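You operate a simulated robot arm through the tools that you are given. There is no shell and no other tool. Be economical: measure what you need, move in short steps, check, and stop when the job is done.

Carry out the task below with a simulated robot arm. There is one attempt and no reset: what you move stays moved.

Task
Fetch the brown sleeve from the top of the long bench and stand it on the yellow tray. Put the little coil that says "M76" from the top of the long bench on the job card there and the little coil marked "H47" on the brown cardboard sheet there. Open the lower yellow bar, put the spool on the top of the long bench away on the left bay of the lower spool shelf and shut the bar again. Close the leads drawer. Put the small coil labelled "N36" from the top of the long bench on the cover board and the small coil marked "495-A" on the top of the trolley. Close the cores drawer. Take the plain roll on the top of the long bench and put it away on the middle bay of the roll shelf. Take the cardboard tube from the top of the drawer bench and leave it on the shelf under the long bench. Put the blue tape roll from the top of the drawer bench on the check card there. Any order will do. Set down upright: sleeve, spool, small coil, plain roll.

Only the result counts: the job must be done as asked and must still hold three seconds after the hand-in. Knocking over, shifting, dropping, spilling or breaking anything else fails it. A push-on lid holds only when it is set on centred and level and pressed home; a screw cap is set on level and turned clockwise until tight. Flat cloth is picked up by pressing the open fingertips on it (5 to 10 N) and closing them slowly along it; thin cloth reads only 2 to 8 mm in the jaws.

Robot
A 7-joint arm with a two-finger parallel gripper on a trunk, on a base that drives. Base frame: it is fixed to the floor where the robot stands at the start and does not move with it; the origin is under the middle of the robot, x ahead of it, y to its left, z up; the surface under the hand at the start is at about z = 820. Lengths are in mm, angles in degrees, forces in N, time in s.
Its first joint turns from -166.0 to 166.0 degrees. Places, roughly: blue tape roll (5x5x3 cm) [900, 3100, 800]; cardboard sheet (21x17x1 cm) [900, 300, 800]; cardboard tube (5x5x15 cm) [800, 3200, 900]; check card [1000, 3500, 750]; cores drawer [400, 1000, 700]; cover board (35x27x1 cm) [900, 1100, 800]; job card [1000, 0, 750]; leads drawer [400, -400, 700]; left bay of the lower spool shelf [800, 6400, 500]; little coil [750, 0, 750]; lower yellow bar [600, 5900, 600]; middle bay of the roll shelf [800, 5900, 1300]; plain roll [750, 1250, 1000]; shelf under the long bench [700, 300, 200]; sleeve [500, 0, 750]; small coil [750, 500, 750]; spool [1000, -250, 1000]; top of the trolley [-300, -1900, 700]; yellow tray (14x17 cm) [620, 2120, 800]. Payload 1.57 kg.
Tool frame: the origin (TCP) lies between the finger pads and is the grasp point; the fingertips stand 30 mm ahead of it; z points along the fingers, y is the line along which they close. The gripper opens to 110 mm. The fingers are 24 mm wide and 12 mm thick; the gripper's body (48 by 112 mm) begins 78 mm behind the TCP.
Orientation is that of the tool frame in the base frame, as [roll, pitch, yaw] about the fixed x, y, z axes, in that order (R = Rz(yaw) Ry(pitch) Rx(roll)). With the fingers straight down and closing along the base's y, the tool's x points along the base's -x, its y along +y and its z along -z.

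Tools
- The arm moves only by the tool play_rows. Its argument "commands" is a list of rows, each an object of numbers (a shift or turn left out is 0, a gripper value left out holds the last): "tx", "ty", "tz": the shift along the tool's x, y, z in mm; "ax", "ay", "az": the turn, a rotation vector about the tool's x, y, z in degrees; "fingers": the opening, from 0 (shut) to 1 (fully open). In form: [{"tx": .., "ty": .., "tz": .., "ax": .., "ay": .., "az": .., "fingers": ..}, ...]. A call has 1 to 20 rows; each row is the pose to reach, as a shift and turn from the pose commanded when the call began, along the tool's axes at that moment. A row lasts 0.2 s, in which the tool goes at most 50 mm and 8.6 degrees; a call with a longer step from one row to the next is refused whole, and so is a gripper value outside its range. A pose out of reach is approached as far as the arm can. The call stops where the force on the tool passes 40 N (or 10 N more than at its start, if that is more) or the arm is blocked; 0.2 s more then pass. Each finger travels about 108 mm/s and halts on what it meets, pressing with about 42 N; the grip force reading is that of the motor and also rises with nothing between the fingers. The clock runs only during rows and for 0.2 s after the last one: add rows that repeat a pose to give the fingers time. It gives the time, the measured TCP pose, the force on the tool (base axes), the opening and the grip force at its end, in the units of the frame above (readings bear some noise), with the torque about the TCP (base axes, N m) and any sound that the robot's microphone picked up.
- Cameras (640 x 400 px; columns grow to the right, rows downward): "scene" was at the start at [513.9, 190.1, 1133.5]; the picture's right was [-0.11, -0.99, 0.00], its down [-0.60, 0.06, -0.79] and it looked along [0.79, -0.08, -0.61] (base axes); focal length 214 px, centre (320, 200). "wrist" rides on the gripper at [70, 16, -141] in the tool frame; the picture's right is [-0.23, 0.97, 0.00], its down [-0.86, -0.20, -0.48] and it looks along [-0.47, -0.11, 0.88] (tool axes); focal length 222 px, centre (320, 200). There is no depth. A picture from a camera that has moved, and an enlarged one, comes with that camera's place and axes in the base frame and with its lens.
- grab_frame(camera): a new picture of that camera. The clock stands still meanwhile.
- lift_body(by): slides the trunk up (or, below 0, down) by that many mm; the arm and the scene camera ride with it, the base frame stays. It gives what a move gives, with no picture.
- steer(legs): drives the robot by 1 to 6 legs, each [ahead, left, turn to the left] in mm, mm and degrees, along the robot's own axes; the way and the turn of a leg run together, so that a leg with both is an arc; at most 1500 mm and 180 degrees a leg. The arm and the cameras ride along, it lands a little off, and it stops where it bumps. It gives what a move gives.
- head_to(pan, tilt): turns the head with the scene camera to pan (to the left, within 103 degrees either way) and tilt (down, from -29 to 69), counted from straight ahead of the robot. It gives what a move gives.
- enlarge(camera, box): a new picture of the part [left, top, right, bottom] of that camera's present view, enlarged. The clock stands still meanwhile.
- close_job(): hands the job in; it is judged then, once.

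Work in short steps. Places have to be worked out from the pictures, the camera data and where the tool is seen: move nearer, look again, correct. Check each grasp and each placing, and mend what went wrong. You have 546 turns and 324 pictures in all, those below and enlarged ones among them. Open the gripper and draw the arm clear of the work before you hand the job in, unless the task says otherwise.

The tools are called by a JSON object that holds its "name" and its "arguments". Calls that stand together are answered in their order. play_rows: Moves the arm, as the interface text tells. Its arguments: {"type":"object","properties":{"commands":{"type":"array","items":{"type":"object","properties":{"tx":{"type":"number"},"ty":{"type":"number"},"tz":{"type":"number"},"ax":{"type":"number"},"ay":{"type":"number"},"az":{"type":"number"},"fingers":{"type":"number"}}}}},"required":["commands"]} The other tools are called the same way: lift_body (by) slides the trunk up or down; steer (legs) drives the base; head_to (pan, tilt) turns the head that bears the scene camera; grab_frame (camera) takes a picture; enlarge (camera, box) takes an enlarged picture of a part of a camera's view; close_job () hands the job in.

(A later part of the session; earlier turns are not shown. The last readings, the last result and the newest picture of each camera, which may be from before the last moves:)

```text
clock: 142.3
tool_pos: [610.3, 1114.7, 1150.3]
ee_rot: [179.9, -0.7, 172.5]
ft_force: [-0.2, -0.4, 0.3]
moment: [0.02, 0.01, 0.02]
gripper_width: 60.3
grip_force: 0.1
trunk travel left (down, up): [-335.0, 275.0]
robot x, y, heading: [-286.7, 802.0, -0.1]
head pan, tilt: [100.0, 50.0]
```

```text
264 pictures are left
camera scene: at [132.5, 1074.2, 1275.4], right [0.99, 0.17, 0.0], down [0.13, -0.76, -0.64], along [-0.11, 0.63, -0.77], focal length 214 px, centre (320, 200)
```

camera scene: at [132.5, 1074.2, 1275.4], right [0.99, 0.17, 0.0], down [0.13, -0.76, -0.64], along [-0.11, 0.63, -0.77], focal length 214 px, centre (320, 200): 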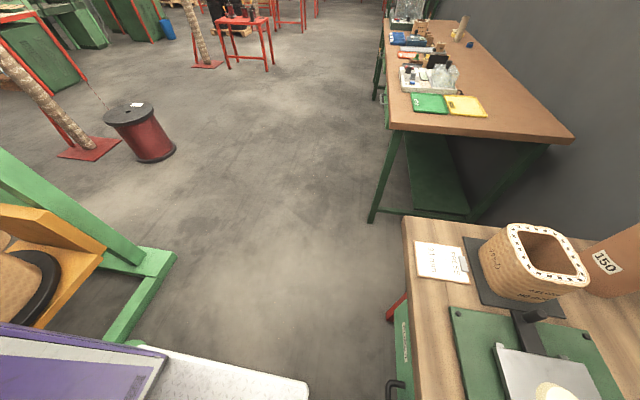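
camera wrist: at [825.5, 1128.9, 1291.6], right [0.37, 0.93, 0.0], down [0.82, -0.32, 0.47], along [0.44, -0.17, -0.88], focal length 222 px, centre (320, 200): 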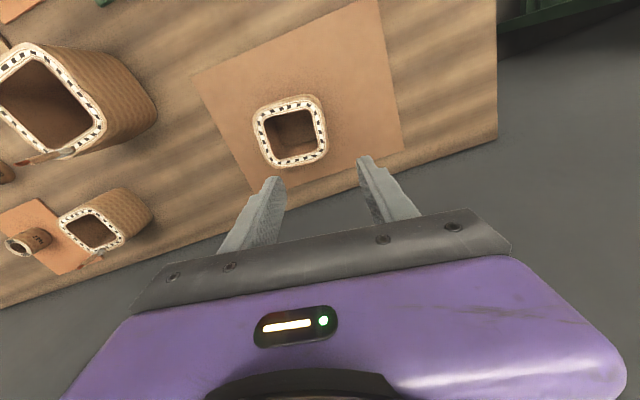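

The stand behind limits me here. The cores drawer front is near x≈285–300, y 840–1230, handle y 968–1108. I move right and then back for room to push it with the tool horizontal.

{"name": "steer", "arguments": {"legs": [[0, -250, 0], [-220, 0, 0]]}}

{"name": "play_rows", "arguments": {"commands": [{"tx": 10, "ay": -6, "fingers": 0, "az": 0}, {"tx": 20, "ay": -12}, {"tx": 40, "ay": -18}, {"tx": 60, "ay": -24}, {"tx": 80, "ay": -30}, {"tx": 100, "ay": -36}, {"tx": 120, "ay": -42}, {"tx": 140, "ay": -48}, {"tx": 160, "ay": -54}, {"tx": 170, "ay": -60}, {"tx": 180, "ay": -66}, {"tx": 190, "ay": -72}, {"tx": 190, "ay": -78}, {"tx": 190, "ay": -84}, {"tx": 190, "ay": -90}, {"tx": 190, "ay": -90}]}}

{"name": "head_to", "arguments": {"pan": 20, "tilt": 40}}

{"name": "grab_frame", "arguments": {"camera": "scene"}}

```text
clock: 145.3
tool_pos: [417.1, 857.3, 1152.7]
ee_rot: [179.8, -0.6, 172.4]
ft_force: [-0.1, 1.0, -0.3]
moment: [0.0, -0.02, -0.03]
gripper_width: 60.5
grip_force: 0.1
trunk travel left (down, up): [-335.0, 275.0]
robot x, y, heading: [-471.7, 544.5, -0.5]
head pan, tilt: [100.0, 50.0]
stopped in leg 2: the robot was blocked; the commanded pose is now the measured one
```

```text
clock: 148.8
tool_pos: [278.7, 901.9, 1109.4]
ee_rot: [-169.8, 87.4, -177.6]
ft_force: [0.2, -0.5, -0.8]
moment: [0.02, 0.02, 0.0]
gripper_width: 0.0
grip_force: 21.9
out of reach, approached as far as the arm can: row 13, 14, 15, 16
trunk travel left (down, up): [-335.0, 275.0]
robot x, y, heading: [-478.2, 546.4, -0.4]
head pan, tilt: [100.0, 50.0]
```

```text
clock: 150.3
tool_pos: [276.1, 904.0, 1108.9]
ee_rot: [-159.7, 87.4, -167.0]
ft_force: [0.4, -0.6, 0.9]
moment: [0.0, 0.0, 0.03]
gripper_width: 0.3
grip_force: 20.7
trunk travel left (down, up): [-335.0, 275.0]
robot x, y, heading: [-473.6, 543.0, -0.4]
head pan, tilt: [20.0, 40.0]
```

```text
263 pictures are left
camera scene: at [34.5, 769.8, 1289.6], right [0.34, -0.94, 0.0], down [-0.61, -0.22, -0.77], along [0.72, 0.26, -0.64], focal length 214 px, centre (320, 200)
```

scene: 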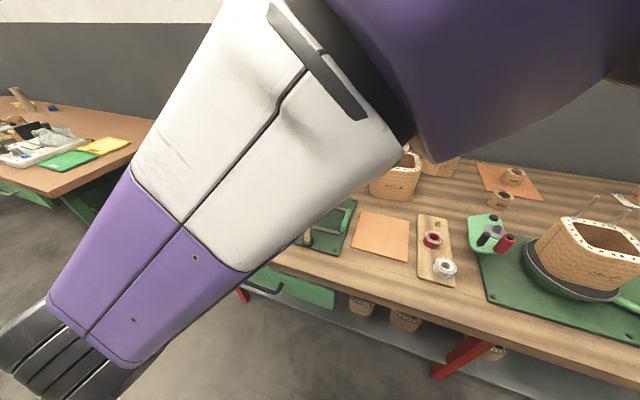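

Tool horizontal now at (277,903,1109) but its tip is above the slab. Pull back ~90 mm before lowering.

{"name": "play_rows", "arguments": {"commands": [{"tz": -25}, {"tz": -50}, {"tz": -75}, {"tz": -95}, {"tz": -95}]}}

{"name": "grab_frame", "arguments": {"camera": "scene"}}

```text
clock: 151.4
tool_pos: [266.1, 882.5, 1068.3]
ee_rot: [-149.4, 87.0, -165.8]
ft_force: [-0.2, -0.9, 0.0]
moment: [0.01, 0.02, 0.01]
gripper_width: 0.1
grip_force: 21.3
out of reach, approached as far as the arm can: row 1, 2, 3, 4, 5
trunk travel left (down, up): [-335.0, 275.0]
robot x, y, heading: [-477.4, 547.0, -0.3]
head pan, tilt: [20.0, 40.0]
stopped in row 5: the arm was blocked; the commanded pose is now the measured one
```

```text
262 pictures are left
camera scene: at [20.3, 788.2, 1281.8], right [0.58, -0.81, 0.0], down [-0.58, -0.42, -0.7], along [0.57, 0.41, -0.71], focal length 214 px, centre (320, 200)
```

scene: 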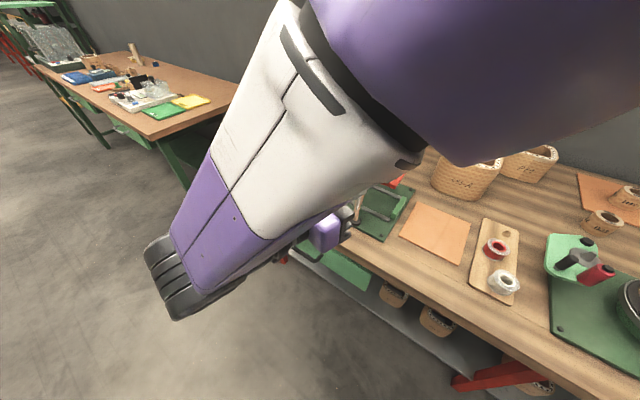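

The arm pressed on the head in this posture. I undo: move forward/up and rotate back to a 45° tilt, which is enough for this drawer.

{"name": "play_rows", "arguments": {"commands": [{"tz": 20, "tx": -10}, {"tz": 40, "tx": -20, "ay": 4}, {"tz": 60, "tx": -30, "ay": 10}, {"tz": 70, "tx": -40, "ay": 16}, {"tz": 80, "tx": -50, "ay": 22}, {"tz": 80, "tx": -60, "ay": 28}, {"tz": 80, "tx": -60, "ay": 34}, {"tz": 80, "tx": -60, "ay": 40}, {"tz": 80, "tx": -60, "ay": 45}, {"tz": 80, "tx": -60, "ay": 45}]}}

{"name": "head_to", "arguments": {"pan": 20, "tilt": 45}}

{"name": "grab_frame", "arguments": {"camera": "scene"}}

```text
clock: 153.6
tool_pos: [341.7, 864.8, 1114.8]
ee_rot: [-177.7, 41.0, 165.8]
ft_force: [0.0, -0.2, 0.1]
moment: [-0.01, 0.03, -0.03]
gripper_width: 0.1
grip_force: 21.8
trunk travel left (down, up): [-335.0, 275.0]
robot x, y, heading: [-477.8, 549.5, -0.7]
head pan, tilt: [20.0, 40.0]
```

```text
clock: 154.3
tool_pos: [342.6, 864.3, 1115.7]
ee_rot: [-177.9, 41.1, 165.4]
ft_force: [0.2, -0.8, -0.3]
moment: [0.01, 0.0, 0.01]
gripper_width: 0.0
grip_force: 21.4
trunk travel left (down, up): [-335.0, 275.0]
robot x, y, heading: [-478.3, 547.1, -0.1]
head pan, tilt: [20.0, 45.0]
```

```text
261 pictures are left
camera scene: at [31.2, 768.0, 1282.3], right [0.33, -0.94, 0.0], down [-0.67, -0.24, -0.71], along [0.67, 0.24, -0.71], focal length 214 px, centre (320, 200)
```

scene: 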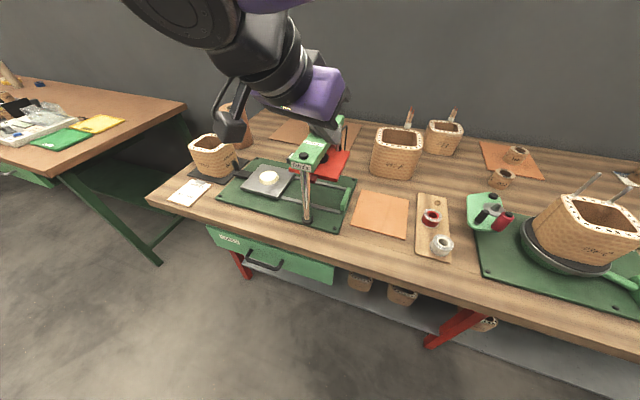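

Tool is now tilted ~41°, clear. Drawer front is roughly at x≈303, flush with the slab edge. I pull back to x≈200 with yaw straightened and tilt 50°, then lower the trunk.

{"name": "play_rows", "arguments": {"commands": [{"tx": 27, "tz": -24, "ax": -2.4, "ay": -2.2, "az": -2.7}, {"tx": 54, "tz": -48, "ax": -4.8, "ay": -4.5, "az": -5.5}, {"tx": 82, "tz": -71, "ax": -7.2, "ay": -6.7, "az": -8.2}, {"tx": 109, "tz": -95, "ax": -9.6, "ay": -9, "az": -11}, {"tx": 109, "tz": -95, "ax": -9.6, "ay": -9, "az": -11}]}}

{"name": "grab_frame", "arguments": {"camera": "scene"}}

```text
clock: 155.5
tool_pos: [204.0, 902.1, 1113.4]
ee_rot: [-175.8, 49.1, -178.5]
ft_force: [-0.1, 0.8, 0.6]
moment: [0.02, -0.01, -0.02]
gripper_width: 0.0
grip_force: 21.3
trunk travel left (down, up): [-335.0, 275.0]
robot x, y, heading: [-474.7, 544.5, -0.6]
head pan, tilt: [20.0, 45.0]
```

```text
260 pictures are left
camera scene: at [31.2, 768.0, 1282.3], right [0.33, -0.94, 0.0], down [-0.67, -0.24, -0.71], along [0.67, 0.24, -0.71], focal length 214 px, centre (320, 200)
```

scene: 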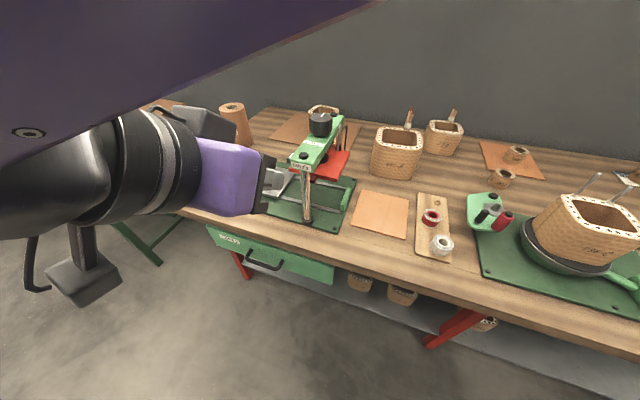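

Now lower the trunk fully, then the arm 85 mm more.

{"name": "lift_body", "arguments": {"by": -335}}

{"name": "play_rows", "arguments": {"commands": [{"tx": 20, "tz": 17}, {"tx": 40, "tz": 35}, {"tx": 62, "tz": 54}, {"tx": 62, "tz": 54}]}}

{"name": "grab_frame", "arguments": {"camera": "scene"}}

{"name": "grab_frame", "arguments": {"camera": "wrist"}}

```text
clock: 158.8
tool_pos: [201.9, 903.4, 776.5]
ee_rot: [-175.6, 49.0, -178.0]
ft_force: [-0.1, 0.4, 0.1]
moment: [-0.04, -0.02, -0.01]
gripper_width: 0.0
grip_force: 21.8
trunk travel left (down, up): [0.0, 610.0]
robot x, y, heading: [-474.6, 544.5, -0.6]
head pan, tilt: [20.0, 45.0]
```

```text
clock: 159.8
tool_pos: [208.9, 898.7, 709.9]
ee_rot: [-175.7, 51.3, -178.0]
ft_force: [0.6, -0.4, -0.4]
moment: [-0.01, -0.03, 0.02]
gripper_width: 0.0
grip_force: 21.4
trunk travel left (down, up): [0.0, 610.0]
robot x, y, heading: [-473.8, 545.3, -0.4]
head pan, tilt: [20.0, 45.0]
```

```text
259 pictures are left
camera scene: at [31.2, 768.0, 947.3], right [0.33, -0.94, 0.0], down [-0.67, -0.24, -0.71], along [0.67, 0.24, -0.71], focal length 214 px, centre (320, 200)
```

scene: 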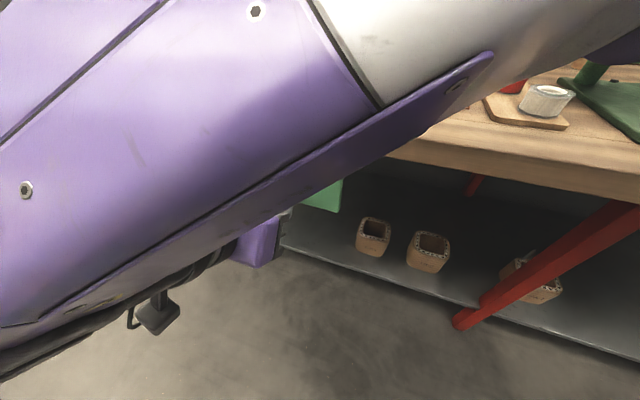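

```text
258 pictures are left
camera wrist: at [54.4, 920.6, 744.5], right [0.17, 0.98, 0.13], down [0.16, -0.16, 0.97], along [0.97, -0.14, -0.18], focal length 222 px, centre (320, 200)
```

wrist: 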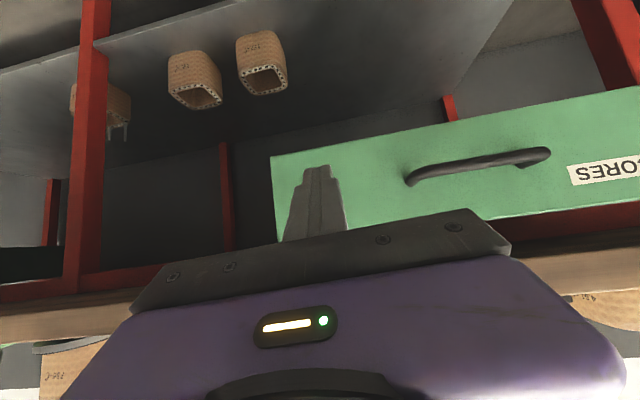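

The tip faces the drawer's right part. Push straight +x with the arm.

{"name": "play_rows", "arguments": {"commands": [{"tx": -12.5, "tz": 15.6}, {"tx": -25, "tz": 31}, {"tx": -31, "tz": 39}, {"tx": -37.5, "tz": 47}, {"tx": -44, "tz": 55}, {"tx": -50, "tz": 62}, {"tx": -56, "tz": 70}, {"tx": -62.5, "tz": 78}, {"tx": -69, "tz": 86}, {"tx": -75, "tz": 94}, {"tx": -81, "tz": 101}, {"tx": -87.5, "tz": 109}]}}

{"name": "grab_frame", "arguments": {"camera": "wrist"}}

```text
clock: 162.1
tool_pos: [327.6, 897.3, 709.8]
ee_rot: [-175.5, 51.0, -177.6]
ft_force: [-10.5, -2.7, 2.8]
moment: [0.32, -0.74, 0.33]
gripper_width: 0.0
grip_force: 20.8
trunk travel left (down, up): [0.0, 610.0]
robot x, y, heading: [-473.1, 542.4, -0.5]
head pan, tilt: [20.0, 45.0]
stopped in row 11: the force on the tool passed its limit at 59 N (the readings are from after the stop); the commanded pose is now the measured one
```

```text
257 pictures are left
camera wrist: at [173.5, 918.4, 744.6], right [0.16, 0.98, 0.13], down [0.16, -0.16, 0.97], along [0.97, -0.14, -0.18], focal length 222 px, centre (320, 200)
```

wrist: 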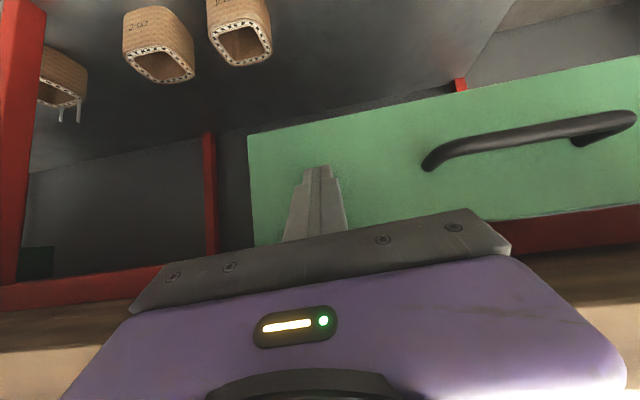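

Stopped at 59 N with the tip near x≈351. I try a bit further to tell whether the drawer is home.

{"name": "play_rows", "arguments": {"commands": [{"tx": -3, "tz": 4}, {"tx": -6, "tz": 8}, {"tx": -9, "tz": 12}]}}

{"name": "enlarge", "arguments": {"camera": "wrist", "box": [200, 40, 640, 300]}}

```text
clock: 162.5
tool_pos: [327.8, 897.3, 709.6]
ee_rot: [-175.5, 50.7, -177.2]
ft_force: [-8.4, -1.9, 3.1]
moment: [0.19, -0.58, 0.2]
gripper_width: 0.0
grip_force: 21.2
trunk travel left (down, up): [0.0, 610.0]
robot x, y, heading: [-471.7, 543.6, -0.5]
head pan, tilt: [20.0, 45.0]
stopped in row 1: the force on the tool passed its limit at 53 N (the readings are from after the stop); the commanded pose is now the measured one
```

```text
1.45 times, centred on (420, 170) of wrist
camera zoom: at [173.3, 918.8, 744.3], right [0.16, 0.98, 0.13], down [0.17, -0.15, 0.97], along [0.97, -0.13, -0.19], focal length 323 px, centre (174, 244)
```

zoom: 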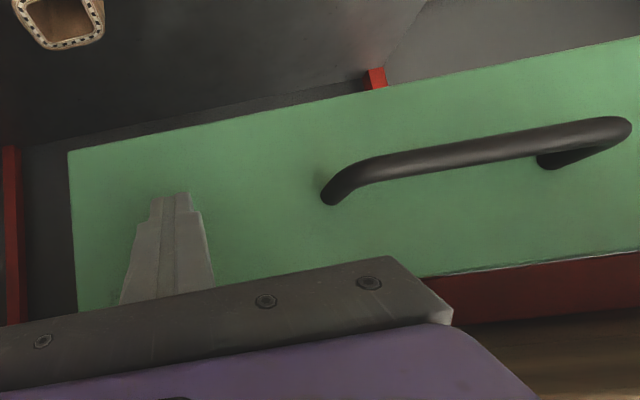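

It's firmly stopped against the frame: drawer home. Back off 120 mm, lift the trunk, and inspect.

{"name": "play_rows", "arguments": {"commands": [{"tx": 20, "tz": -25}, {"tx": 45, "tz": -56}, {"tx": 69, "tz": -86}, {"tx": 81, "tz": -101}, {"tx": 81, "tz": -101}]}}

{"name": "lift_body", "arguments": {"by": 335}}

{"name": "grab_frame", "arguments": {"camera": "scene"}}

```text
clock: 163.7
tool_pos: [196.6, 899.8, 703.8]
ee_rot: [-175.4, 50.3, -177.4]
ft_force: [-0.3, -0.6, 0.1]
moment: [0.01, 0.01, 0.01]
gripper_width: 0.0
grip_force: 21.3
trunk travel left (down, up): [0.0, 610.0]
robot x, y, heading: [-475.7, 545.2, -0.6]
head pan, tilt: [20.0, 45.0]
```

```text
clock: 166.9
tool_pos: [197.1, 899.3, 1038.0]
ee_rot: [-175.4, 50.2, -177.3]
ft_force: [-0.9, -0.5, -0.6]
moment: [-0.01, 0.0, -0.01]
gripper_width: 0.0
grip_force: 20.9
trunk travel left (down, up): [-335.0, 275.0]
robot x, y, heading: [-473.9, 544.3, -0.5]
head pan, tilt: [20.0, 45.0]
```

```text
255 pictures are left
camera scene: at [31.0, 767.6, 1282.3], right [0.33, -0.94, 0.0], down [-0.67, -0.24, -0.71], along [0.67, 0.24, -0.71], focal length 214 px, centre (320, 200)
```

scene: 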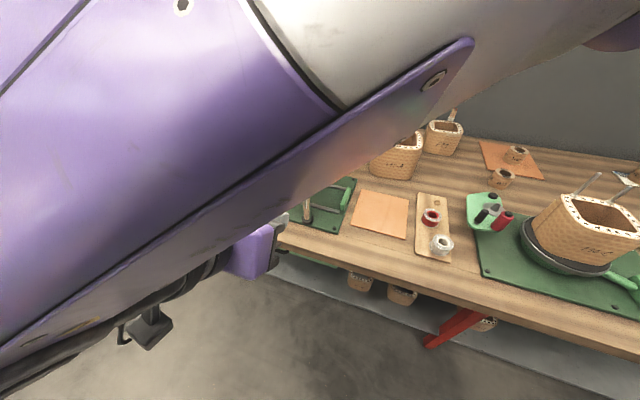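

Drawer now sits under the slab. Return the arm to tool-down.

{"name": "play_rows", "arguments": {"commands": [{"tx": -10, "tz": -3, "ty": -25, "ay": 6}, {"tx": -20, "tz": -6, "ty": -50, "ay": 12}, {"tx": -30, "tz": -9, "ty": -75, "ay": 18}, {"tx": -40, "tz": -12, "ty": -100, "ay": 25}, {"tx": -50, "tz": -15, "ty": -125, "ay": 32}, {"tx": -60, "tz": -18, "ty": -150, "ay": 39}, {"tx": -70, "tz": -21, "ty": -175, "ay": 45}, {"tx": -82, "tz": -26, "ty": -200, "ay": 50, "fingers": 0.7}, {"tx": -82, "tz": -26, "ty": -200, "ay": 50}]}}

{"name": "grab_frame", "arguments": {"camera": "scene"}}

```text
clock: 168.9
tool_pos: [226.6, 702.9, 1134.5]
ee_rot: [-177.1, 0.9, 179.1]
ft_force: [0.7, 0.3, -0.5]
moment: [0.02, -0.02, 0.04]
gripper_width: 77.2
grip_force: 0.1
trunk travel left (down, up): [-335.0, 275.0]
robot x, y, heading: [-474.7, 544.3, -0.5]
head pan, tilt: [20.0, 45.0]
```

```text
254 pictures are left
camera scene: at [31.0, 767.6, 1282.3], right [0.33, -0.94, 0.0], down [-0.67, -0.24, -0.71], along [0.67, 0.24, -0.71], focal length 214 px, centre (320, 200)
```

scene: 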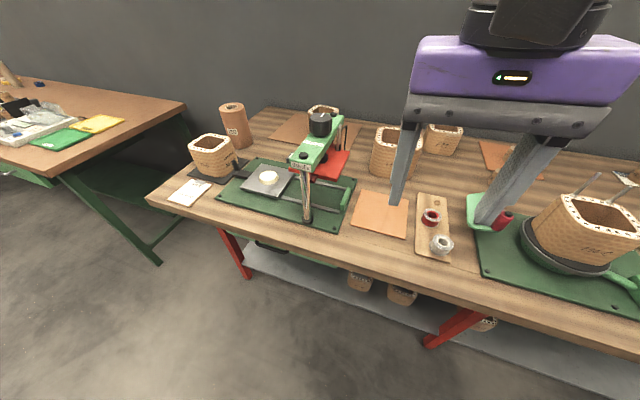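

Both drawers are closed. Now 495-A: level the tool and drive forward, so the hand is near it.

{"name": "play_rows", "arguments": {"commands": [{"ax": 2.9, "ay": -0.9, "tz": -30}, {"ax": 2.9, "ay": -0.9, "tz": -60}, {"ax": 2.9, "ay": -0.9, "tz": -60}]}}

{"name": "steer", "arguments": {"legs": [[440, 0, 0.5]]}}

{"name": "head_to", "arguments": {"pan": 10, "tilt": 50}}

{"name": "grab_frame", "arguments": {"camera": "scene"}}

{"name": "grab_frame", "arguments": {"camera": "wrist"}}

```text
clock: 169.8
tool_pos: [224.6, 706.4, 1193.6]
ee_rot: [-174.3, 1.7, 179.1]
ft_force: [-0.4, -0.6, 0.5]
moment: [0.0, -0.01, -0.03]
gripper_width: 77.0
grip_force: 0.0
trunk travel left (down, up): [-335.0, 275.0]
robot x, y, heading: [-473.9, 543.6, -0.7]
head pan, tilt: [20.0, 45.0]
```

```text
clock: 172.4
tool_pos: [657.8, 698.7, 1193.1]
ee_rot: [-174.2, 1.7, 178.9]
ft_force: [-0.8, -0.6, 0.1]
moment: [0.0, 0.01, 0.0]
gripper_width: 77.1
grip_force: 0.1
trunk travel left (down, up): [-335.0, 275.0]
robot x, y, heading: [-42.8, 540.9, -0.8]
head pan, tilt: [20.0, 45.0]
```

```text
clock: 173.1
tool_pos: [658.1, 699.1, 1194.0]
ee_rot: [-174.2, 1.7, 179.0]
ft_force: [0.7, -0.1, 0.8]
moment: [0.01, -0.04, 0.02]
gripper_width: 77.1
grip_force: 0.0
trunk travel left (down, up): [-335.0, 275.0]
robot x, y, heading: [-43.7, 540.6, -0.8]
head pan, tilt: [10.0, 50.0]
```

```text
253 pictures are left
camera scene: at [464.1, 746.8, 1275.4], right [0.16, -0.99, 0.0], down [-0.76, -0.12, -0.64], along [0.63, 0.1, -0.77], focal length 214 px, centre (320, 200)
```

scene: 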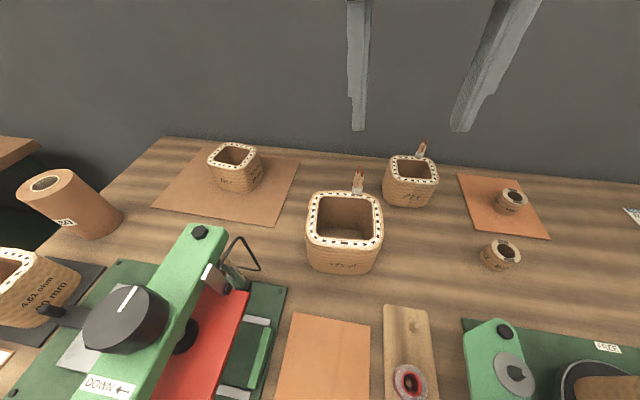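

```text
252 pictures are left
camera wrist: at [584.4, 731.4, 1330.7], right [0.25, 0.96, -0.09], down [0.84, -0.17, 0.52], along [0.49, -0.21, -0.85], focal length 222 px, centre (320, 200)
```

wrist: 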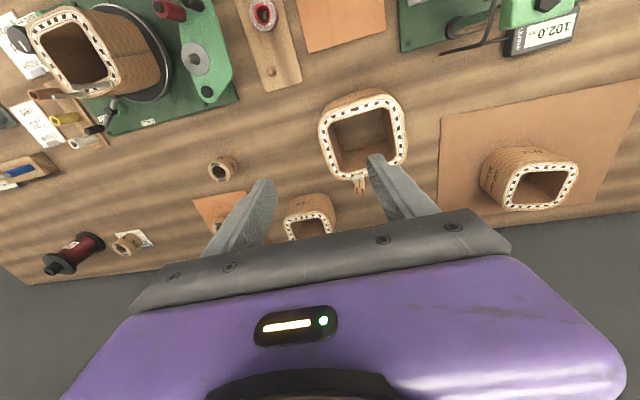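

I over-corrected the roll; I'll fix that. 495-A's top centre is near (708,738,934), hole ~95 mm, so an internal spreading grip will carry it balanced. Move above it and level.

{"name": "play_rows", "arguments": {"commands": [{"tx": -12, "ty": 13, "tz": 30, "ax": -1.5, "ay": 0.4, "az": -1.6, "fingers": 0.3}, {"tx": -24, "ty": 26, "tz": 60, "ax": -2.9, "ay": 0.9, "az": -3.2}, {"tx": -36, "ty": 40, "tz": 100, "ax": -4.4, "ay": 1.3, "az": -4.9}, {"tx": -48, "ty": 53, "tz": 139, "ax": -5.8, "ay": 1.7, "az": -6.5}, {"tx": -48, "ty": 53, "tz": 139, "ax": -5.8, "ay": 1.7, "az": -6.5}]}}

{"name": "grab_frame", "arguments": {"camera": "wrist"}}

{"name": "grab_frame", "arguments": {"camera": "scene"}}

```text
clock: 174.3
tool_pos: [714.6, 738.0, 1052.2]
ee_rot: [-179.9, -0.2, -174.8]
ft_force: [0.6, -0.9, 0.8]
moment: [-0.03, -0.01, 0.0]
gripper_width: 32.9
grip_force: 0.0
trunk travel left (down, up): [-335.0, 275.0]
robot x, y, heading: [-43.3, 540.4, -0.3]
head pan, tilt: [10.0, 50.0]
```

```text
251 pictures are left
camera wrist: at [643.2, 747.3, 1194.0], right [0.14, 0.99, 0.0], down [0.87, -0.12, 0.47], along [0.47, -0.07, -0.88], focal length 222 px, centre (320, 200)
```

wrist: 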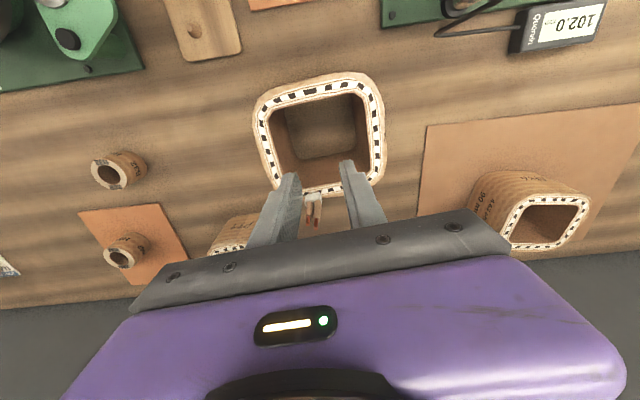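

```text
250 pictures are left
camera scene: at [464.0, 746.7, 1275.4], right [0.16, -0.99, 0.0], down [-0.76, -0.12, -0.64], along [0.63, 0.1, -0.77], focal length 214 px, centre (320, 200)
```

scene: 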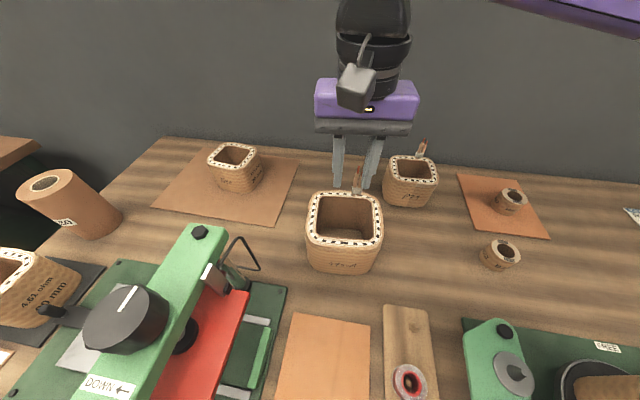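

Refined centre: (706,739). Turn 4° back, descend into the hole to TCP z≈897, then spread the fingers.

{"name": "play_rows", "arguments": {"commands": [{"tx": 4, "ty": 1, "tz": 40, "az": 2}, {"tx": 8.5, "ty": 1.7, "tz": 80, "az": 4}, {"tx": 8.5, "ty": 1.7, "tz": 115, "az": 4}, {"tx": 8.5, "ty": 1.7, "tz": 140, "az": 4}, {"tx": 8.5, "ty": 1.7, "tz": 155, "az": 4}, {"tx": 8.5, "ty": 1.7, "tz": 155, "az": 4}]}}

{"name": "grab_frame", "arguments": {"camera": "wrist"}}

```text
clock: 175.7
tool_pos: [704.2, 737.4, 896.6]
ee_rot: [-179.9, -0.3, -178.7]
ft_force: [0.3, -0.4, 0.1]
moment: [-0.01, -0.03, 0.02]
gripper_width: 32.9
grip_force: 0.0
trunk travel left (down, up): [-335.0, 275.0]
robot x, y, heading: [-41.2, 540.1, -0.7]
head pan, tilt: [10.0, 50.0]
```

```text
249 pictures are left
camera wrist: at [634.1, 752.3, 1038.3], right [0.21, 0.98, 0.0], down [0.86, -0.18, 0.47], along [0.46, -0.1, -0.88], focal length 222 px, centre (320, 200)
```

wrist: 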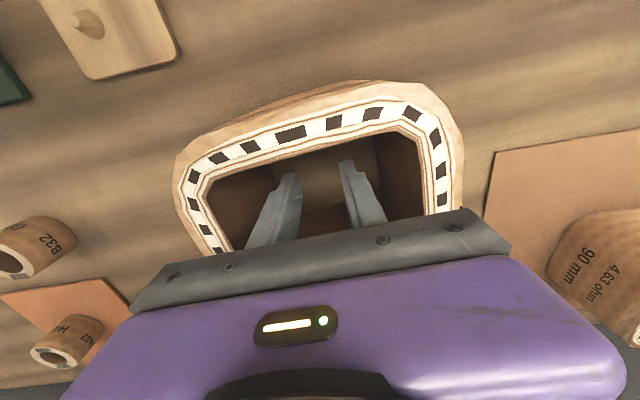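

Edges show the coil is turned ~4° relative; I turn back and spread the fingers to grip from inside, then lift slowly.

{"name": "play_rows", "arguments": {"commands": [{"az": -2}, {"az": -4}, {"az": -4, "fingers": 0.6}, {"az": -4, "fingers": 1}, {"az": -4, "fingers": 1}, {"az": -4, "fingers": 1}, {"az": -4, "fingers": 1}, {"az": -4, "fingers": 1}]}}

{"name": "grab_frame", "arguments": {"camera": "wrist"}}

```text
clock: 177.5
tool_pos: [702.9, 737.0, 896.5]
ee_rot: [-179.9, -0.3, -174.7]
ft_force: [-2.3, 4.8, 1.9]
moment: [0.1, 0.05, -0.1]
gripper_width: 74.1
grip_force: 0.0
trunk travel left (down, up): [-335.0, 275.0]
robot x, y, heading: [-39.5, 540.4, -0.7]
head pan, tilt: [10.0, 50.0]
```

```text
248 pictures are left
camera wrist: at [631.9, 747.5, 1039.0], right [0.14, 0.99, 0.0], down [0.87, -0.12, 0.47], along [0.47, -0.07, -0.88], focal length 222 px, centre (320, 200)
```

wrist: 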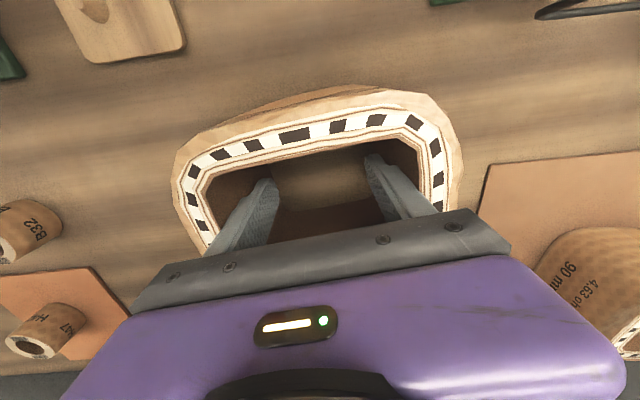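

Fingers press the inner walls at 74 mm opening. Slow lift 25 mm and check the load.

{"name": "play_rows", "arguments": {"commands": [{"tz": -3}, {"tz": -7}, {"tz": -12}, {"tz": -18}, {"tz": -25}, {"tz": -25}, {"tz": -25}]}}

{"name": "grab_frame", "arguments": {"camera": "scene"}}

```text
clock: 179.1
tool_pos: [703.0, 737.5, 920.4]
ee_rot: [-179.9, -0.3, -174.6]
ft_force: [-0.1, -0.1, -10.3]
moment: [0.0, 0.04, 0.03]
gripper_width: 74.1
grip_force: 0.0
trunk travel left (down, up): [-335.0, 275.0]
robot x, y, heading: [-41.0, 536.7, -0.4]
head pan, tilt: [10.0, 50.0]
```

```text
247 pictures are left
camera scene: at [464.3, 746.8, 1275.3], right [0.16, -0.99, 0.0], down [-0.76, -0.12, -0.64], along [0.63, 0.1, -0.77], focal length 214 px, centre (320, 200)
```

scene: 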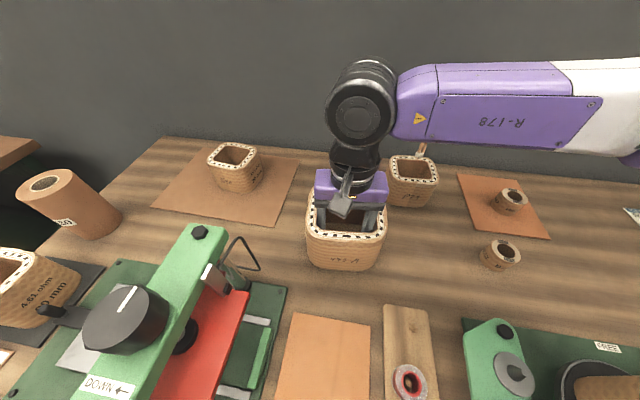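

495-A is held and balanced (10 N). I raise the trunk and slide right along the bench front toward y≈-360.

{"name": "lift_body", "arguments": {"by": 190}}

{"name": "steer", "arguments": {"legs": [[20, -450, 0.4], [0, -440, 0]]}}

{"name": "head_to", "arguments": {"pan": -70, "tilt": 35}}

{"name": "grab_frame", "arguments": {"camera": "scene"}}

{"name": "head_to", "arguments": {"pan": -103, "tilt": 25}}

{"name": "grab_frame", "arguments": {"camera": "scene"}}

```text
clock: 181.2
tool_pos: [702.5, 737.4, 1111.2]
ee_rot: [-179.9, -0.3, -174.7]
ft_force: [0.1, -0.6, -9.5]
moment: [0.02, 0.04, 0.0]
gripper_width: 74.5
grip_force: 0.0
trunk travel left (down, up): [-525.0, 85.0]
robot x, y, heading: [-43.5, 537.6, -0.9]
head pan, tilt: [10.0, 50.0]
```

```text
clock: 186.2
tool_pos: [712.3, -159.7, 1109.9]
ee_rot: [-179.9, -0.3, -175.0]
ft_force: [-0.3, -0.4, -10.1]
moment: [-0.02, 0.07, 0.03]
gripper_width: 74.3
grip_force: 0.0
trunk travel left (down, up): [-525.0, 85.0]
robot x, y, heading: [-29.8, -355.1, -1.1]
head pan, tilt: [10.0, 50.0]
```

```text
clock: 187.7
tool_pos: [713.8, -161.5, 1111.0]
ee_rot: [-179.9, -0.4, -175.0]
ft_force: [0.2, 0.3, -10.4]
moment: [-0.02, 0.07, -0.04]
gripper_width: 74.2
grip_force: 0.0
trunk travel left (down, up): [-525.0, 85.0]
robot x, y, heading: [-28.1, -357.9, -0.9]
head pan, tilt: [-70.0, 35.0]
```

```text
246 pictures are left
camera scene: at [428.0, -246.9, 1487.0], right [-0.94, -0.33, 0.0], down [-0.19, 0.54, -0.82], along [0.27, -0.77, -0.57], focal length 214 px, centre (320, 200)
```

scene: 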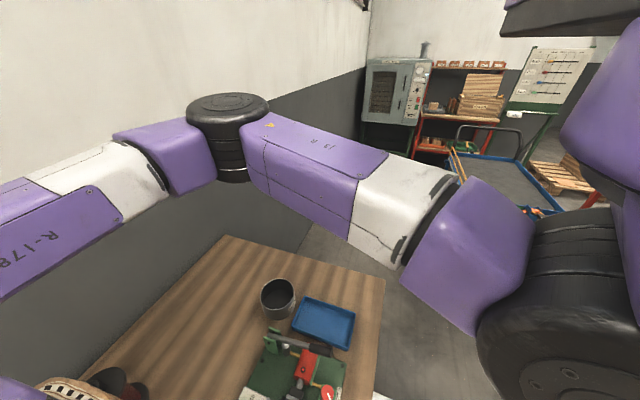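

```text
clock: 188.7
tool_pos: [711.6, -160.5, 1111.3]
ee_rot: [-179.8, -0.3, -174.9]
ft_force: [0.5, -0.7, -9.6]
moment: [0.01, 0.06, 0.01]
gripper_width: 74.3
grip_force: 0.1
trunk travel left (down, up): [-525.0, 85.0]
robot x, y, heading: [-31.1, -355.0, -0.9]
head pan, tilt: [-103.0, 25.0]
```

```text
245 pictures are left
camera scene: at [377.1, -253.1, 1502.8], right [-0.97, 0.24, 0.0], down [0.1, 0.41, -0.91], along [-0.22, -0.88, -0.42], focal length 214 px, centre (320, 200)
```

scene: 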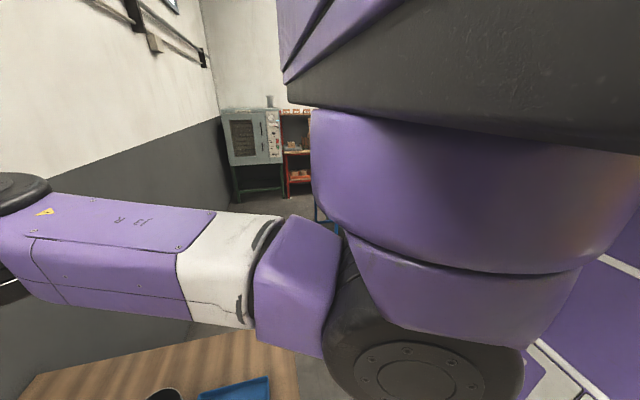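

The aisle ahead on the right is clear. Slide right another 500 mm.

{"name": "steer", "arguments": {"legs": [[0, -530, 0.5]]}}

{"name": "head_to", "arguments": {"pan": -100, "tilt": 45}}

{"name": "grab_frame", "arguments": {"camera": "scene"}}

```text
clock: 191.8
tool_pos: [705.2, -697.9, 1110.9]
ee_rot: [-179.9, -0.2, -174.8]
ft_force: [1.1, 0.3, -9.5]
moment: [-0.02, 0.06, 0.02]
gripper_width: 74.3
grip_force: 0.2
trunk travel left (down, up): [-525.0, 85.0]
robot x, y, heading: [-40.3, -893.8, -0.8]
head pan, tilt: [-103.0, 25.0]
```

```text
clock: 192.7
tool_pos: [705.1, -697.9, 1110.8]
ee_rot: [-179.9, -0.3, -174.8]
ft_force: [0.0, -0.2, -9.0]
moment: [0.03, 0.07, 0.0]
gripper_width: 74.3
grip_force: 0.1
trunk travel left (down, up): [-525.0, 85.0]
robot x, y, heading: [-38.5, -893.9, -0.7]
head pan, tilt: [-100.0, 45.0]
```

```text
244 pictures are left
camera scene: at [375.9, -780.9, 1472.3], right [-0.98, 0.19, 0.0], down [0.13, 0.69, -0.71], along [-0.13, -0.7, -0.71], focal length 214 px, centre (320, 200)
```

scene: 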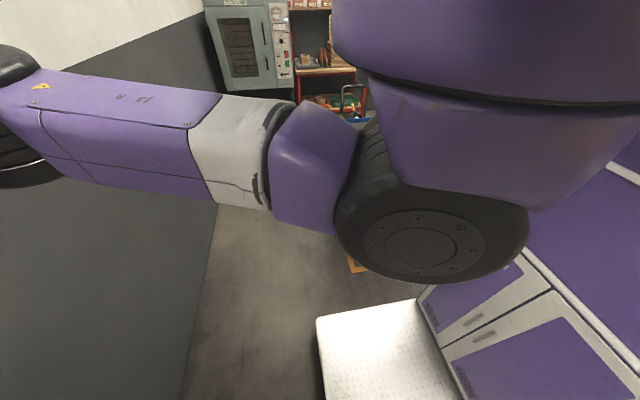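

Now turn right 90° in place to face the trolley.

{"name": "steer", "arguments": {"legs": [[0, 0, -89]]}}

{"name": "head_to", "arguments": {"pan": 0, "tilt": 40}}

{"name": "grab_frame", "arguments": {"camera": "scene"}}

```text
clock: 196.9
tool_pos: [154.8, -1640.3, 1109.6]
ee_rot: [-179.9, -0.3, 94.9]
ft_force: [-0.1, -0.7, -9.5]
moment: [0.07, 0.04, 0.01]
gripper_width: 74.2
grip_force: 0.1
trunk travel left (down, up): [-525.0, 85.0]
robot x, y, heading: [-41.0, -895.6, -91.0]
head pan, tilt: [-100.0, 45.0]
```

```text
clock: 198.7
tool_pos: [155.3, -1641.3, 1111.1]
ee_rot: [-179.8, -0.3, 95.1]
ft_force: [-0.1, 0.1, -9.6]
moment: [0.12, 0.02, 0.0]
gripper_width: 74.3
grip_force: 0.0
trunk travel left (down, up): [-525.0, 85.0]
robot x, y, heading: [-40.4, -897.1, -91.0]
head pan, tilt: [0.0, 40.0]
```

```text
243 pictures are left
camera scene: at [152.2, -1411.1, 1479.4], right [-1.0, 0.02, 0.0], down [0.01, 0.64, -0.77], along [-0.01, -0.77, -0.64], focal length 214 px, centre (320, 200)
```

scene: 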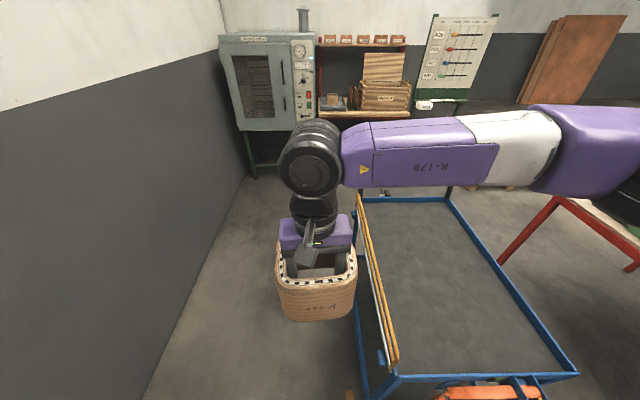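

The trolley top is an open tray x −535…−45, y −1537…−2280, poles along its left edge. I move right 220 and ahead 60, then shift the arm over the tray's middle.

{"name": "steer", "arguments": {"legs": [[60, -220, 1]]}}

{"name": "play_rows", "arguments": {"commands": [{"tx": -2, "ty": -15}, {"tx": -5, "ty": -40}, {"tx": -10, "ty": -75}, {"tx": -15, "ty": -110}, {"tx": -20, "ty": -145}, {"tx": -25, "ty": -180}, {"tx": -30, "ty": -205}, {"tx": -33, "ty": -220}, {"tx": -33, "ty": -220}]}}

{"name": "grab_frame", "arguments": {"camera": "scene"}}

{"name": "grab_frame", "arguments": {"camera": "wrist"}}

```text
clock: 200.3
tool_pos: [-45.6, -1692.6, 1109.7]
ee_rot: [-179.8, -0.2, 95.7]
ft_force: [0.4, 0.2, -9.6]
moment: [0.07, 0.04, -0.01]
gripper_width: 74.4
grip_force: 0.0
trunk travel left (down, up): [-525.0, 85.0]
robot x, y, heading: [-248.6, -952.8, -90.6]
head pan, tilt: [0.0, 40.0]
```

```text
clock: 202.3
tool_pos: [-263.0, -1748.6, 1110.5]
ee_rot: [-179.8, -0.4, 95.8]
ft_force: [-0.1, -0.6, -10.7]
moment: [0.1, 0.02, -0.02]
gripper_width: 74.3
grip_force: 0.0
trunk travel left (down, up): [-525.0, 85.0]
robot x, y, heading: [-249.3, -951.4, -90.2]
head pan, tilt: [0.0, 40.0]
```

```text
242 pictures are left
camera scene: at [-52.0, -1464.5, 1479.5], right [-1.0, 0.01, 0.0], down [0.0, 0.64, -0.77], along [0.0, -0.77, -0.64], focal length 214 px, centre (320, 200)
```

scene: 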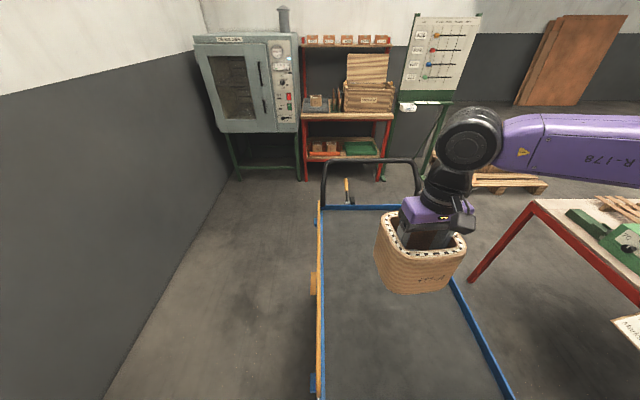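

```text
241 pictures are left
camera wrist: at [-254.4, -1677.5, 1252.6], right [0.99, -0.13, 0.0], down [-0.11, -0.87, 0.47], along [-0.06, -0.47, -0.88], focal length 222 px, centre (320, 200)
```

wrist: 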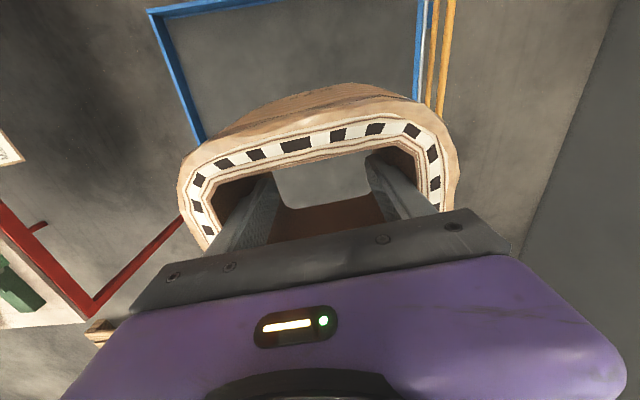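

Rim z≈715–735, so the surface is likely ~700. I lower the trunk 260 (coil bottom to ~773), then feel down with the arm.

{"name": "lift_body", "arguments": {"by": -260}}

{"name": "grab_frame", "arguments": {"camera": "scene"}}

```text
clock: 205.0
tool_pos: [-262.4, -1748.2, 849.6]
ee_rot: [-179.9, -0.4, 95.7]
ft_force: [0.2, 0.0, -9.7]
moment: [0.09, -0.02, -0.03]
gripper_width: 74.3
grip_force: 0.0
trunk travel left (down, up): [-265.0, 345.0]
robot x, y, heading: [-247.7, -949.5, -90.0]
head pan, tilt: [0.0, 40.0]
```

```text
240 pictures are left
camera scene: at [-51.9, -1464.4, 1219.5], right [-1.0, 0.01, 0.0], down [0.0, 0.64, -0.77], along [0.0, -0.77, -0.64], focal length 214 px, centre (320, 200)
```

scene: 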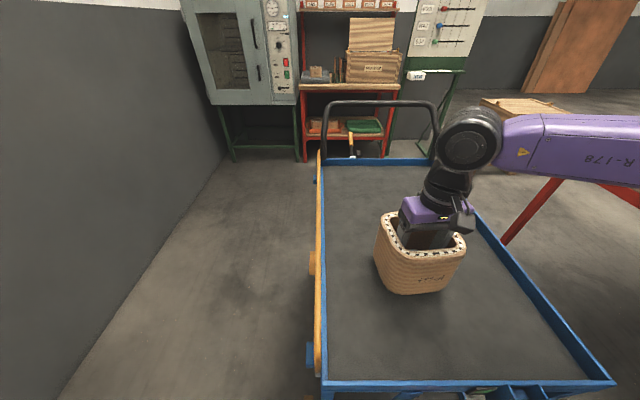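

Over the clear tray surface. Feel down slowly.

{"name": "play_rows", "arguments": {"commands": [{"tz": 10}, {"tz": 20}, {"tz": 30}, {"tz": 38}, {"tz": 44}, {"tz": 49}, {"tz": 53}, {"tz": 57}, {"tz": 61}, {"tz": 65}, {"tz": 69}, {"tz": 73}, {"tz": 77}, {"tz": 81}, {"tz": 85}]}}

```text
clock: 207.5
tool_pos: [-263.2, -1748.6, 782.8]
ee_rot: [-180.0, 0.1, 95.7]
ft_force: [-0.6, 6.7, 18.1]
moment: [-0.49, 0.03, -0.07]
gripper_width: 74.3
grip_force: 0.2
trunk travel left (down, up): [-265.0, 345.0]
robot x, y, heading: [-249.3, -947.3, -90.5]
head pan, tilt: [0.0, 40.0]
stopped in row 12: the force on the tool passed its limit at 45 N (the readings are from after the stop); the commanded pose is now the measured one
```

Contact: bottom at z≈706, on the surface. I close the fingers to release and rise.

{"name": "play_rows", "arguments": {"commands": [{"tz": -1}, {"tz": -1, "fingers": 0.5}, {"tz": -1, "fingers": 0.35}, {"tz": -1, "fingers": 0.35}, {"tz": -20}, {"tz": -50}, {"tz": -90}, {"tz": -130}, {"tz": -170}, {"tz": -210}]}}

{"name": "grab_frame", "arguments": {"camera": "scene"}}

```text
clock: 209.7
tool_pos: [-259.7, -1748.7, 989.7]
ee_rot: [179.9, -0.2, 95.7]
ft_force: [0.3, -0.3, 0.6]
moment: [-0.01, 0.01, 0.02]
gripper_width: 38.5
grip_force: 0.0
trunk travel left (down, up): [-265.0, 345.0]
robot x, y, heading: [-248.6, -946.4, -90.2]
head pan, tilt: [0.0, 40.0]
```

```text
239 pictures are left
camera scene: at [-52.0, -1464.3, 1219.5], right [-1.0, 0.01, 0.0], down [0.0, 0.64, -0.77], along [0.0, -0.77, -0.64], focal length 214 px, centre (320, 200)
```

scene: 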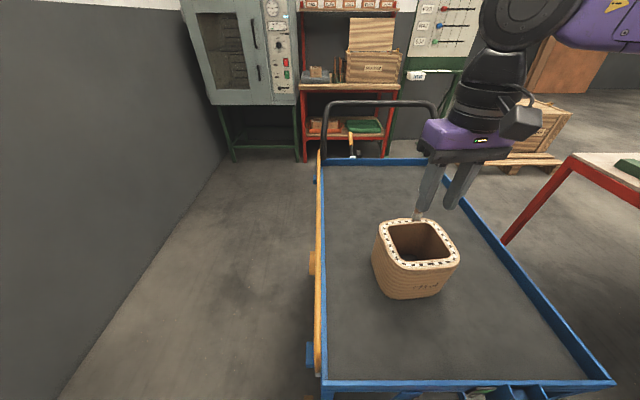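

495-A stands on the trolley. Now return: raise, slide to x≈-20, turn left 90° and drive along the bench to the sleeves.

{"name": "lift_body", "arguments": {"by": 140}}

{"name": "steer", "arguments": {"legs": [[-40, 225, 0], [0, 0, 90], [0, 500, 0], [0, 400, 0]]}}

{"name": "head_to", "arguments": {"pan": -10, "tilt": 55}}

{"name": "grab_frame", "arguments": {"camera": "scene"}}

```text
clock: 211.4
tool_pos: [-258.8, -1747.6, 1130.5]
ee_rot: [-179.9, -0.2, 95.8]
ft_force: [0.4, -0.4, 0.4]
moment: [0.0, 0.01, 0.02]
gripper_width: 38.4
grip_force: 0.1
trunk travel left (down, up): [-405.0, 205.0]
robot x, y, heading: [-247.3, -953.6, -90.3]
head pan, tilt: [0.0, 40.0]
```

```text
clock: 221.5
tool_pos: [792.9, -47.9, 1129.1]
ee_rot: [179.9, 0.0, -175.1]
ft_force: [0.2, 0.0, -0.2]
moment: [-0.04, 0.04, -0.04]
gripper_width: 38.2
grip_force: 0.2
trunk travel left (down, up): [-405.0, 205.0]
robot x, y, heading: [-0.5, -25.8, -1.0]
head pan, tilt: [0.0, 40.0]
```

```text
clock: 222.2
tool_pos: [795.3, -48.5, 1129.3]
ee_rot: [-180.0, -0.2, -175.1]
ft_force: [-0.2, -0.1, -0.7]
moment: [0.0, 0.0, -0.02]
gripper_width: 38.7
grip_force: 0.1
trunk travel left (down, up): [-405.0, 205.0]
robot x, y, heading: [-3.4, -25.2, -0.9]
head pan, tilt: [-10.0, 55.0]
```

```text
238 pictures are left
camera scene: at [498.2, 150.0, 1339.0], right [-0.19, -0.98, 0.0], down [-0.8, 0.16, -0.57], along [0.56, -0.11, -0.82], focal length 214 px, centre (320, 200)
```

scene: 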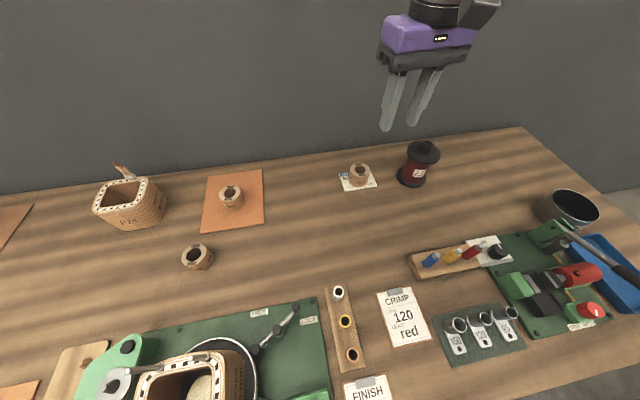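

The brown sleeve is on the wooden rack at about (480,96). I zoom in to see how it stands.

{"name": "enlarge", "arguments": {"camera": "scene", "box": [280, 260, 440, 400]}}

{"name": "steer", "arguments": {"legs": [[-250, 0, 0.9]]}}

{"name": "head_to", "arguments": {"pan": -10, "tilt": 45}}

{"name": "enlarge", "arguments": {"camera": "scene", "box": [240, 160, 440, 320]}}

```text
2.86 times, centred on (360, 330) of scene
camera zoom: at [498.2, 150.0, 1339.0], right [-0.19, -0.98, 0.0], down [-0.8, 0.16, -0.57], along [0.56, -0.11, -0.82], focal length 613 px, centre (206, -171)
```

zoom: 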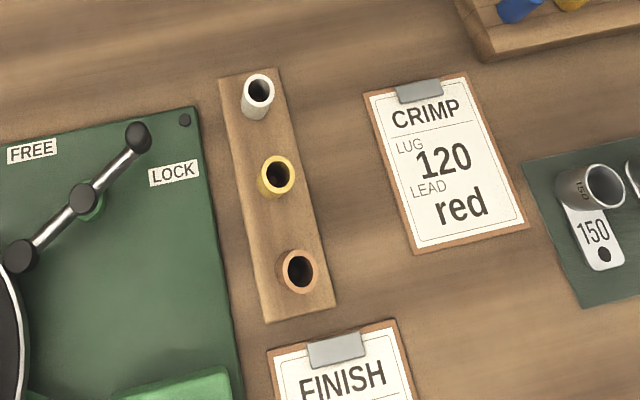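

```text
clock: 224.0
tool_pos: [549.2, -33.8, 1130.3]
ee_rot: [180.0, 0.0, -174.4]
ft_force: [0.6, 0.7, -0.4]
moment: [0.01, 0.02, -0.02]
gripper_width: 38.7
grip_force: 0.1
trunk travel left (down, up): [-405.0, 205.0]
robot x, y, heading: [-249.1, -22.8, -0.3]
head pan, tilt: [-10.0, 55.0]
```

```text
clock: 224.7
tool_pos: [549.2, -34.2, 1129.2]
ee_rot: [-180.0, -0.1, -174.4]
ft_force: [-0.6, -0.4, 0.2]
moment: [-0.02, -0.01, 0.0]
gripper_width: 38.6
grip_force: 0.2
trunk travel left (down, up): [-405.0, 205.0]
robot x, y, heading: [-250.7, -26.3, -0.4]
head pan, tilt: [-10.0, 45.0]
```

```text
2.50 times, centred on (340, 240) of scene
camera zoom: at [260.9, 158.1, 1352.3], right [-0.18, -0.98, 0.0], down [-0.7, 0.13, -0.71], along [0.7, -0.13, -0.71], focal length 536 px, centre (270, 100)
```

zoom: 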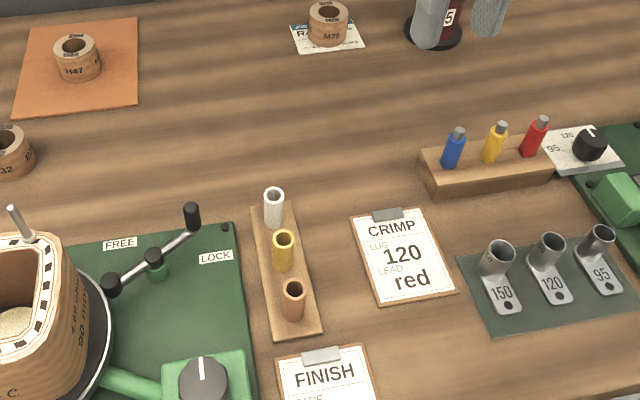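

Sleeve top centre at (481,97,879), ~27 mm across. Move above it and look with the wrist camera.

{"name": "play_rows", "arguments": {"commands": [{"tx": 14, "ty": 34, "az": 1.4, "fingers": 0.6}, {"tx": 28, "ty": 68, "az": 2.8}, {"tx": 42, "ty": 102, "az": 4.2}, {"tx": 55, "ty": 137, "az": 5.6}, {"tx": 55, "ty": 137, "az": 5.6, "tz": 45}, {"tx": 55, "ty": 137, "az": 5.6, "tz": 90}, {"tx": 55, "ty": 137, "az": 5.6, "tz": 135}, {"tx": 55, "ty": 137, "az": 5.6, "tz": 165}, {"tx": 55, "ty": 137, "az": 5.6, "tz": 165}]}}

{"name": "grab_frame", "arguments": {"camera": "wrist"}}

```text
clock: 226.7
tool_pos: [480.4, 100.1, 963.8]
ee_rot: [-179.9, -0.1, -180.0]
ft_force: [0.3, 0.5, 0.1]
moment: [-0.01, 0.02, -0.03]
gripper_width: 65.8
grip_force: 0.1
trunk travel left (down, up): [-405.0, 205.0]
robot x, y, heading: [-247.5, -28.3, -0.2]
head pan, tilt: [-10.0, 45.0]
```

```text
235 pictures are left
camera wrist: at [411.9, 116.8, 1105.3], right [0.23, 0.97, 0.0], down [0.86, -0.2, 0.48], along [0.46, -0.11, -0.88], focal length 222 px, centre (320, 200)
```

wrist: 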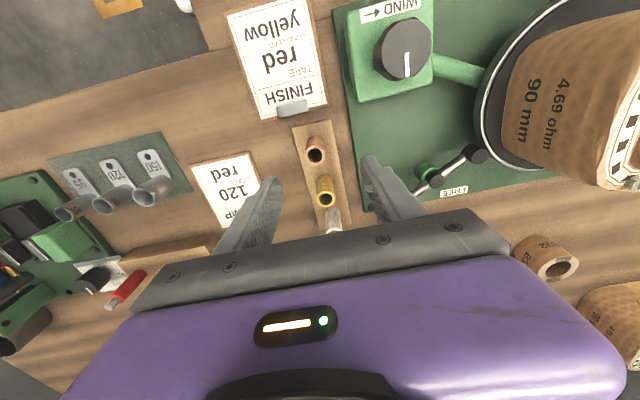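

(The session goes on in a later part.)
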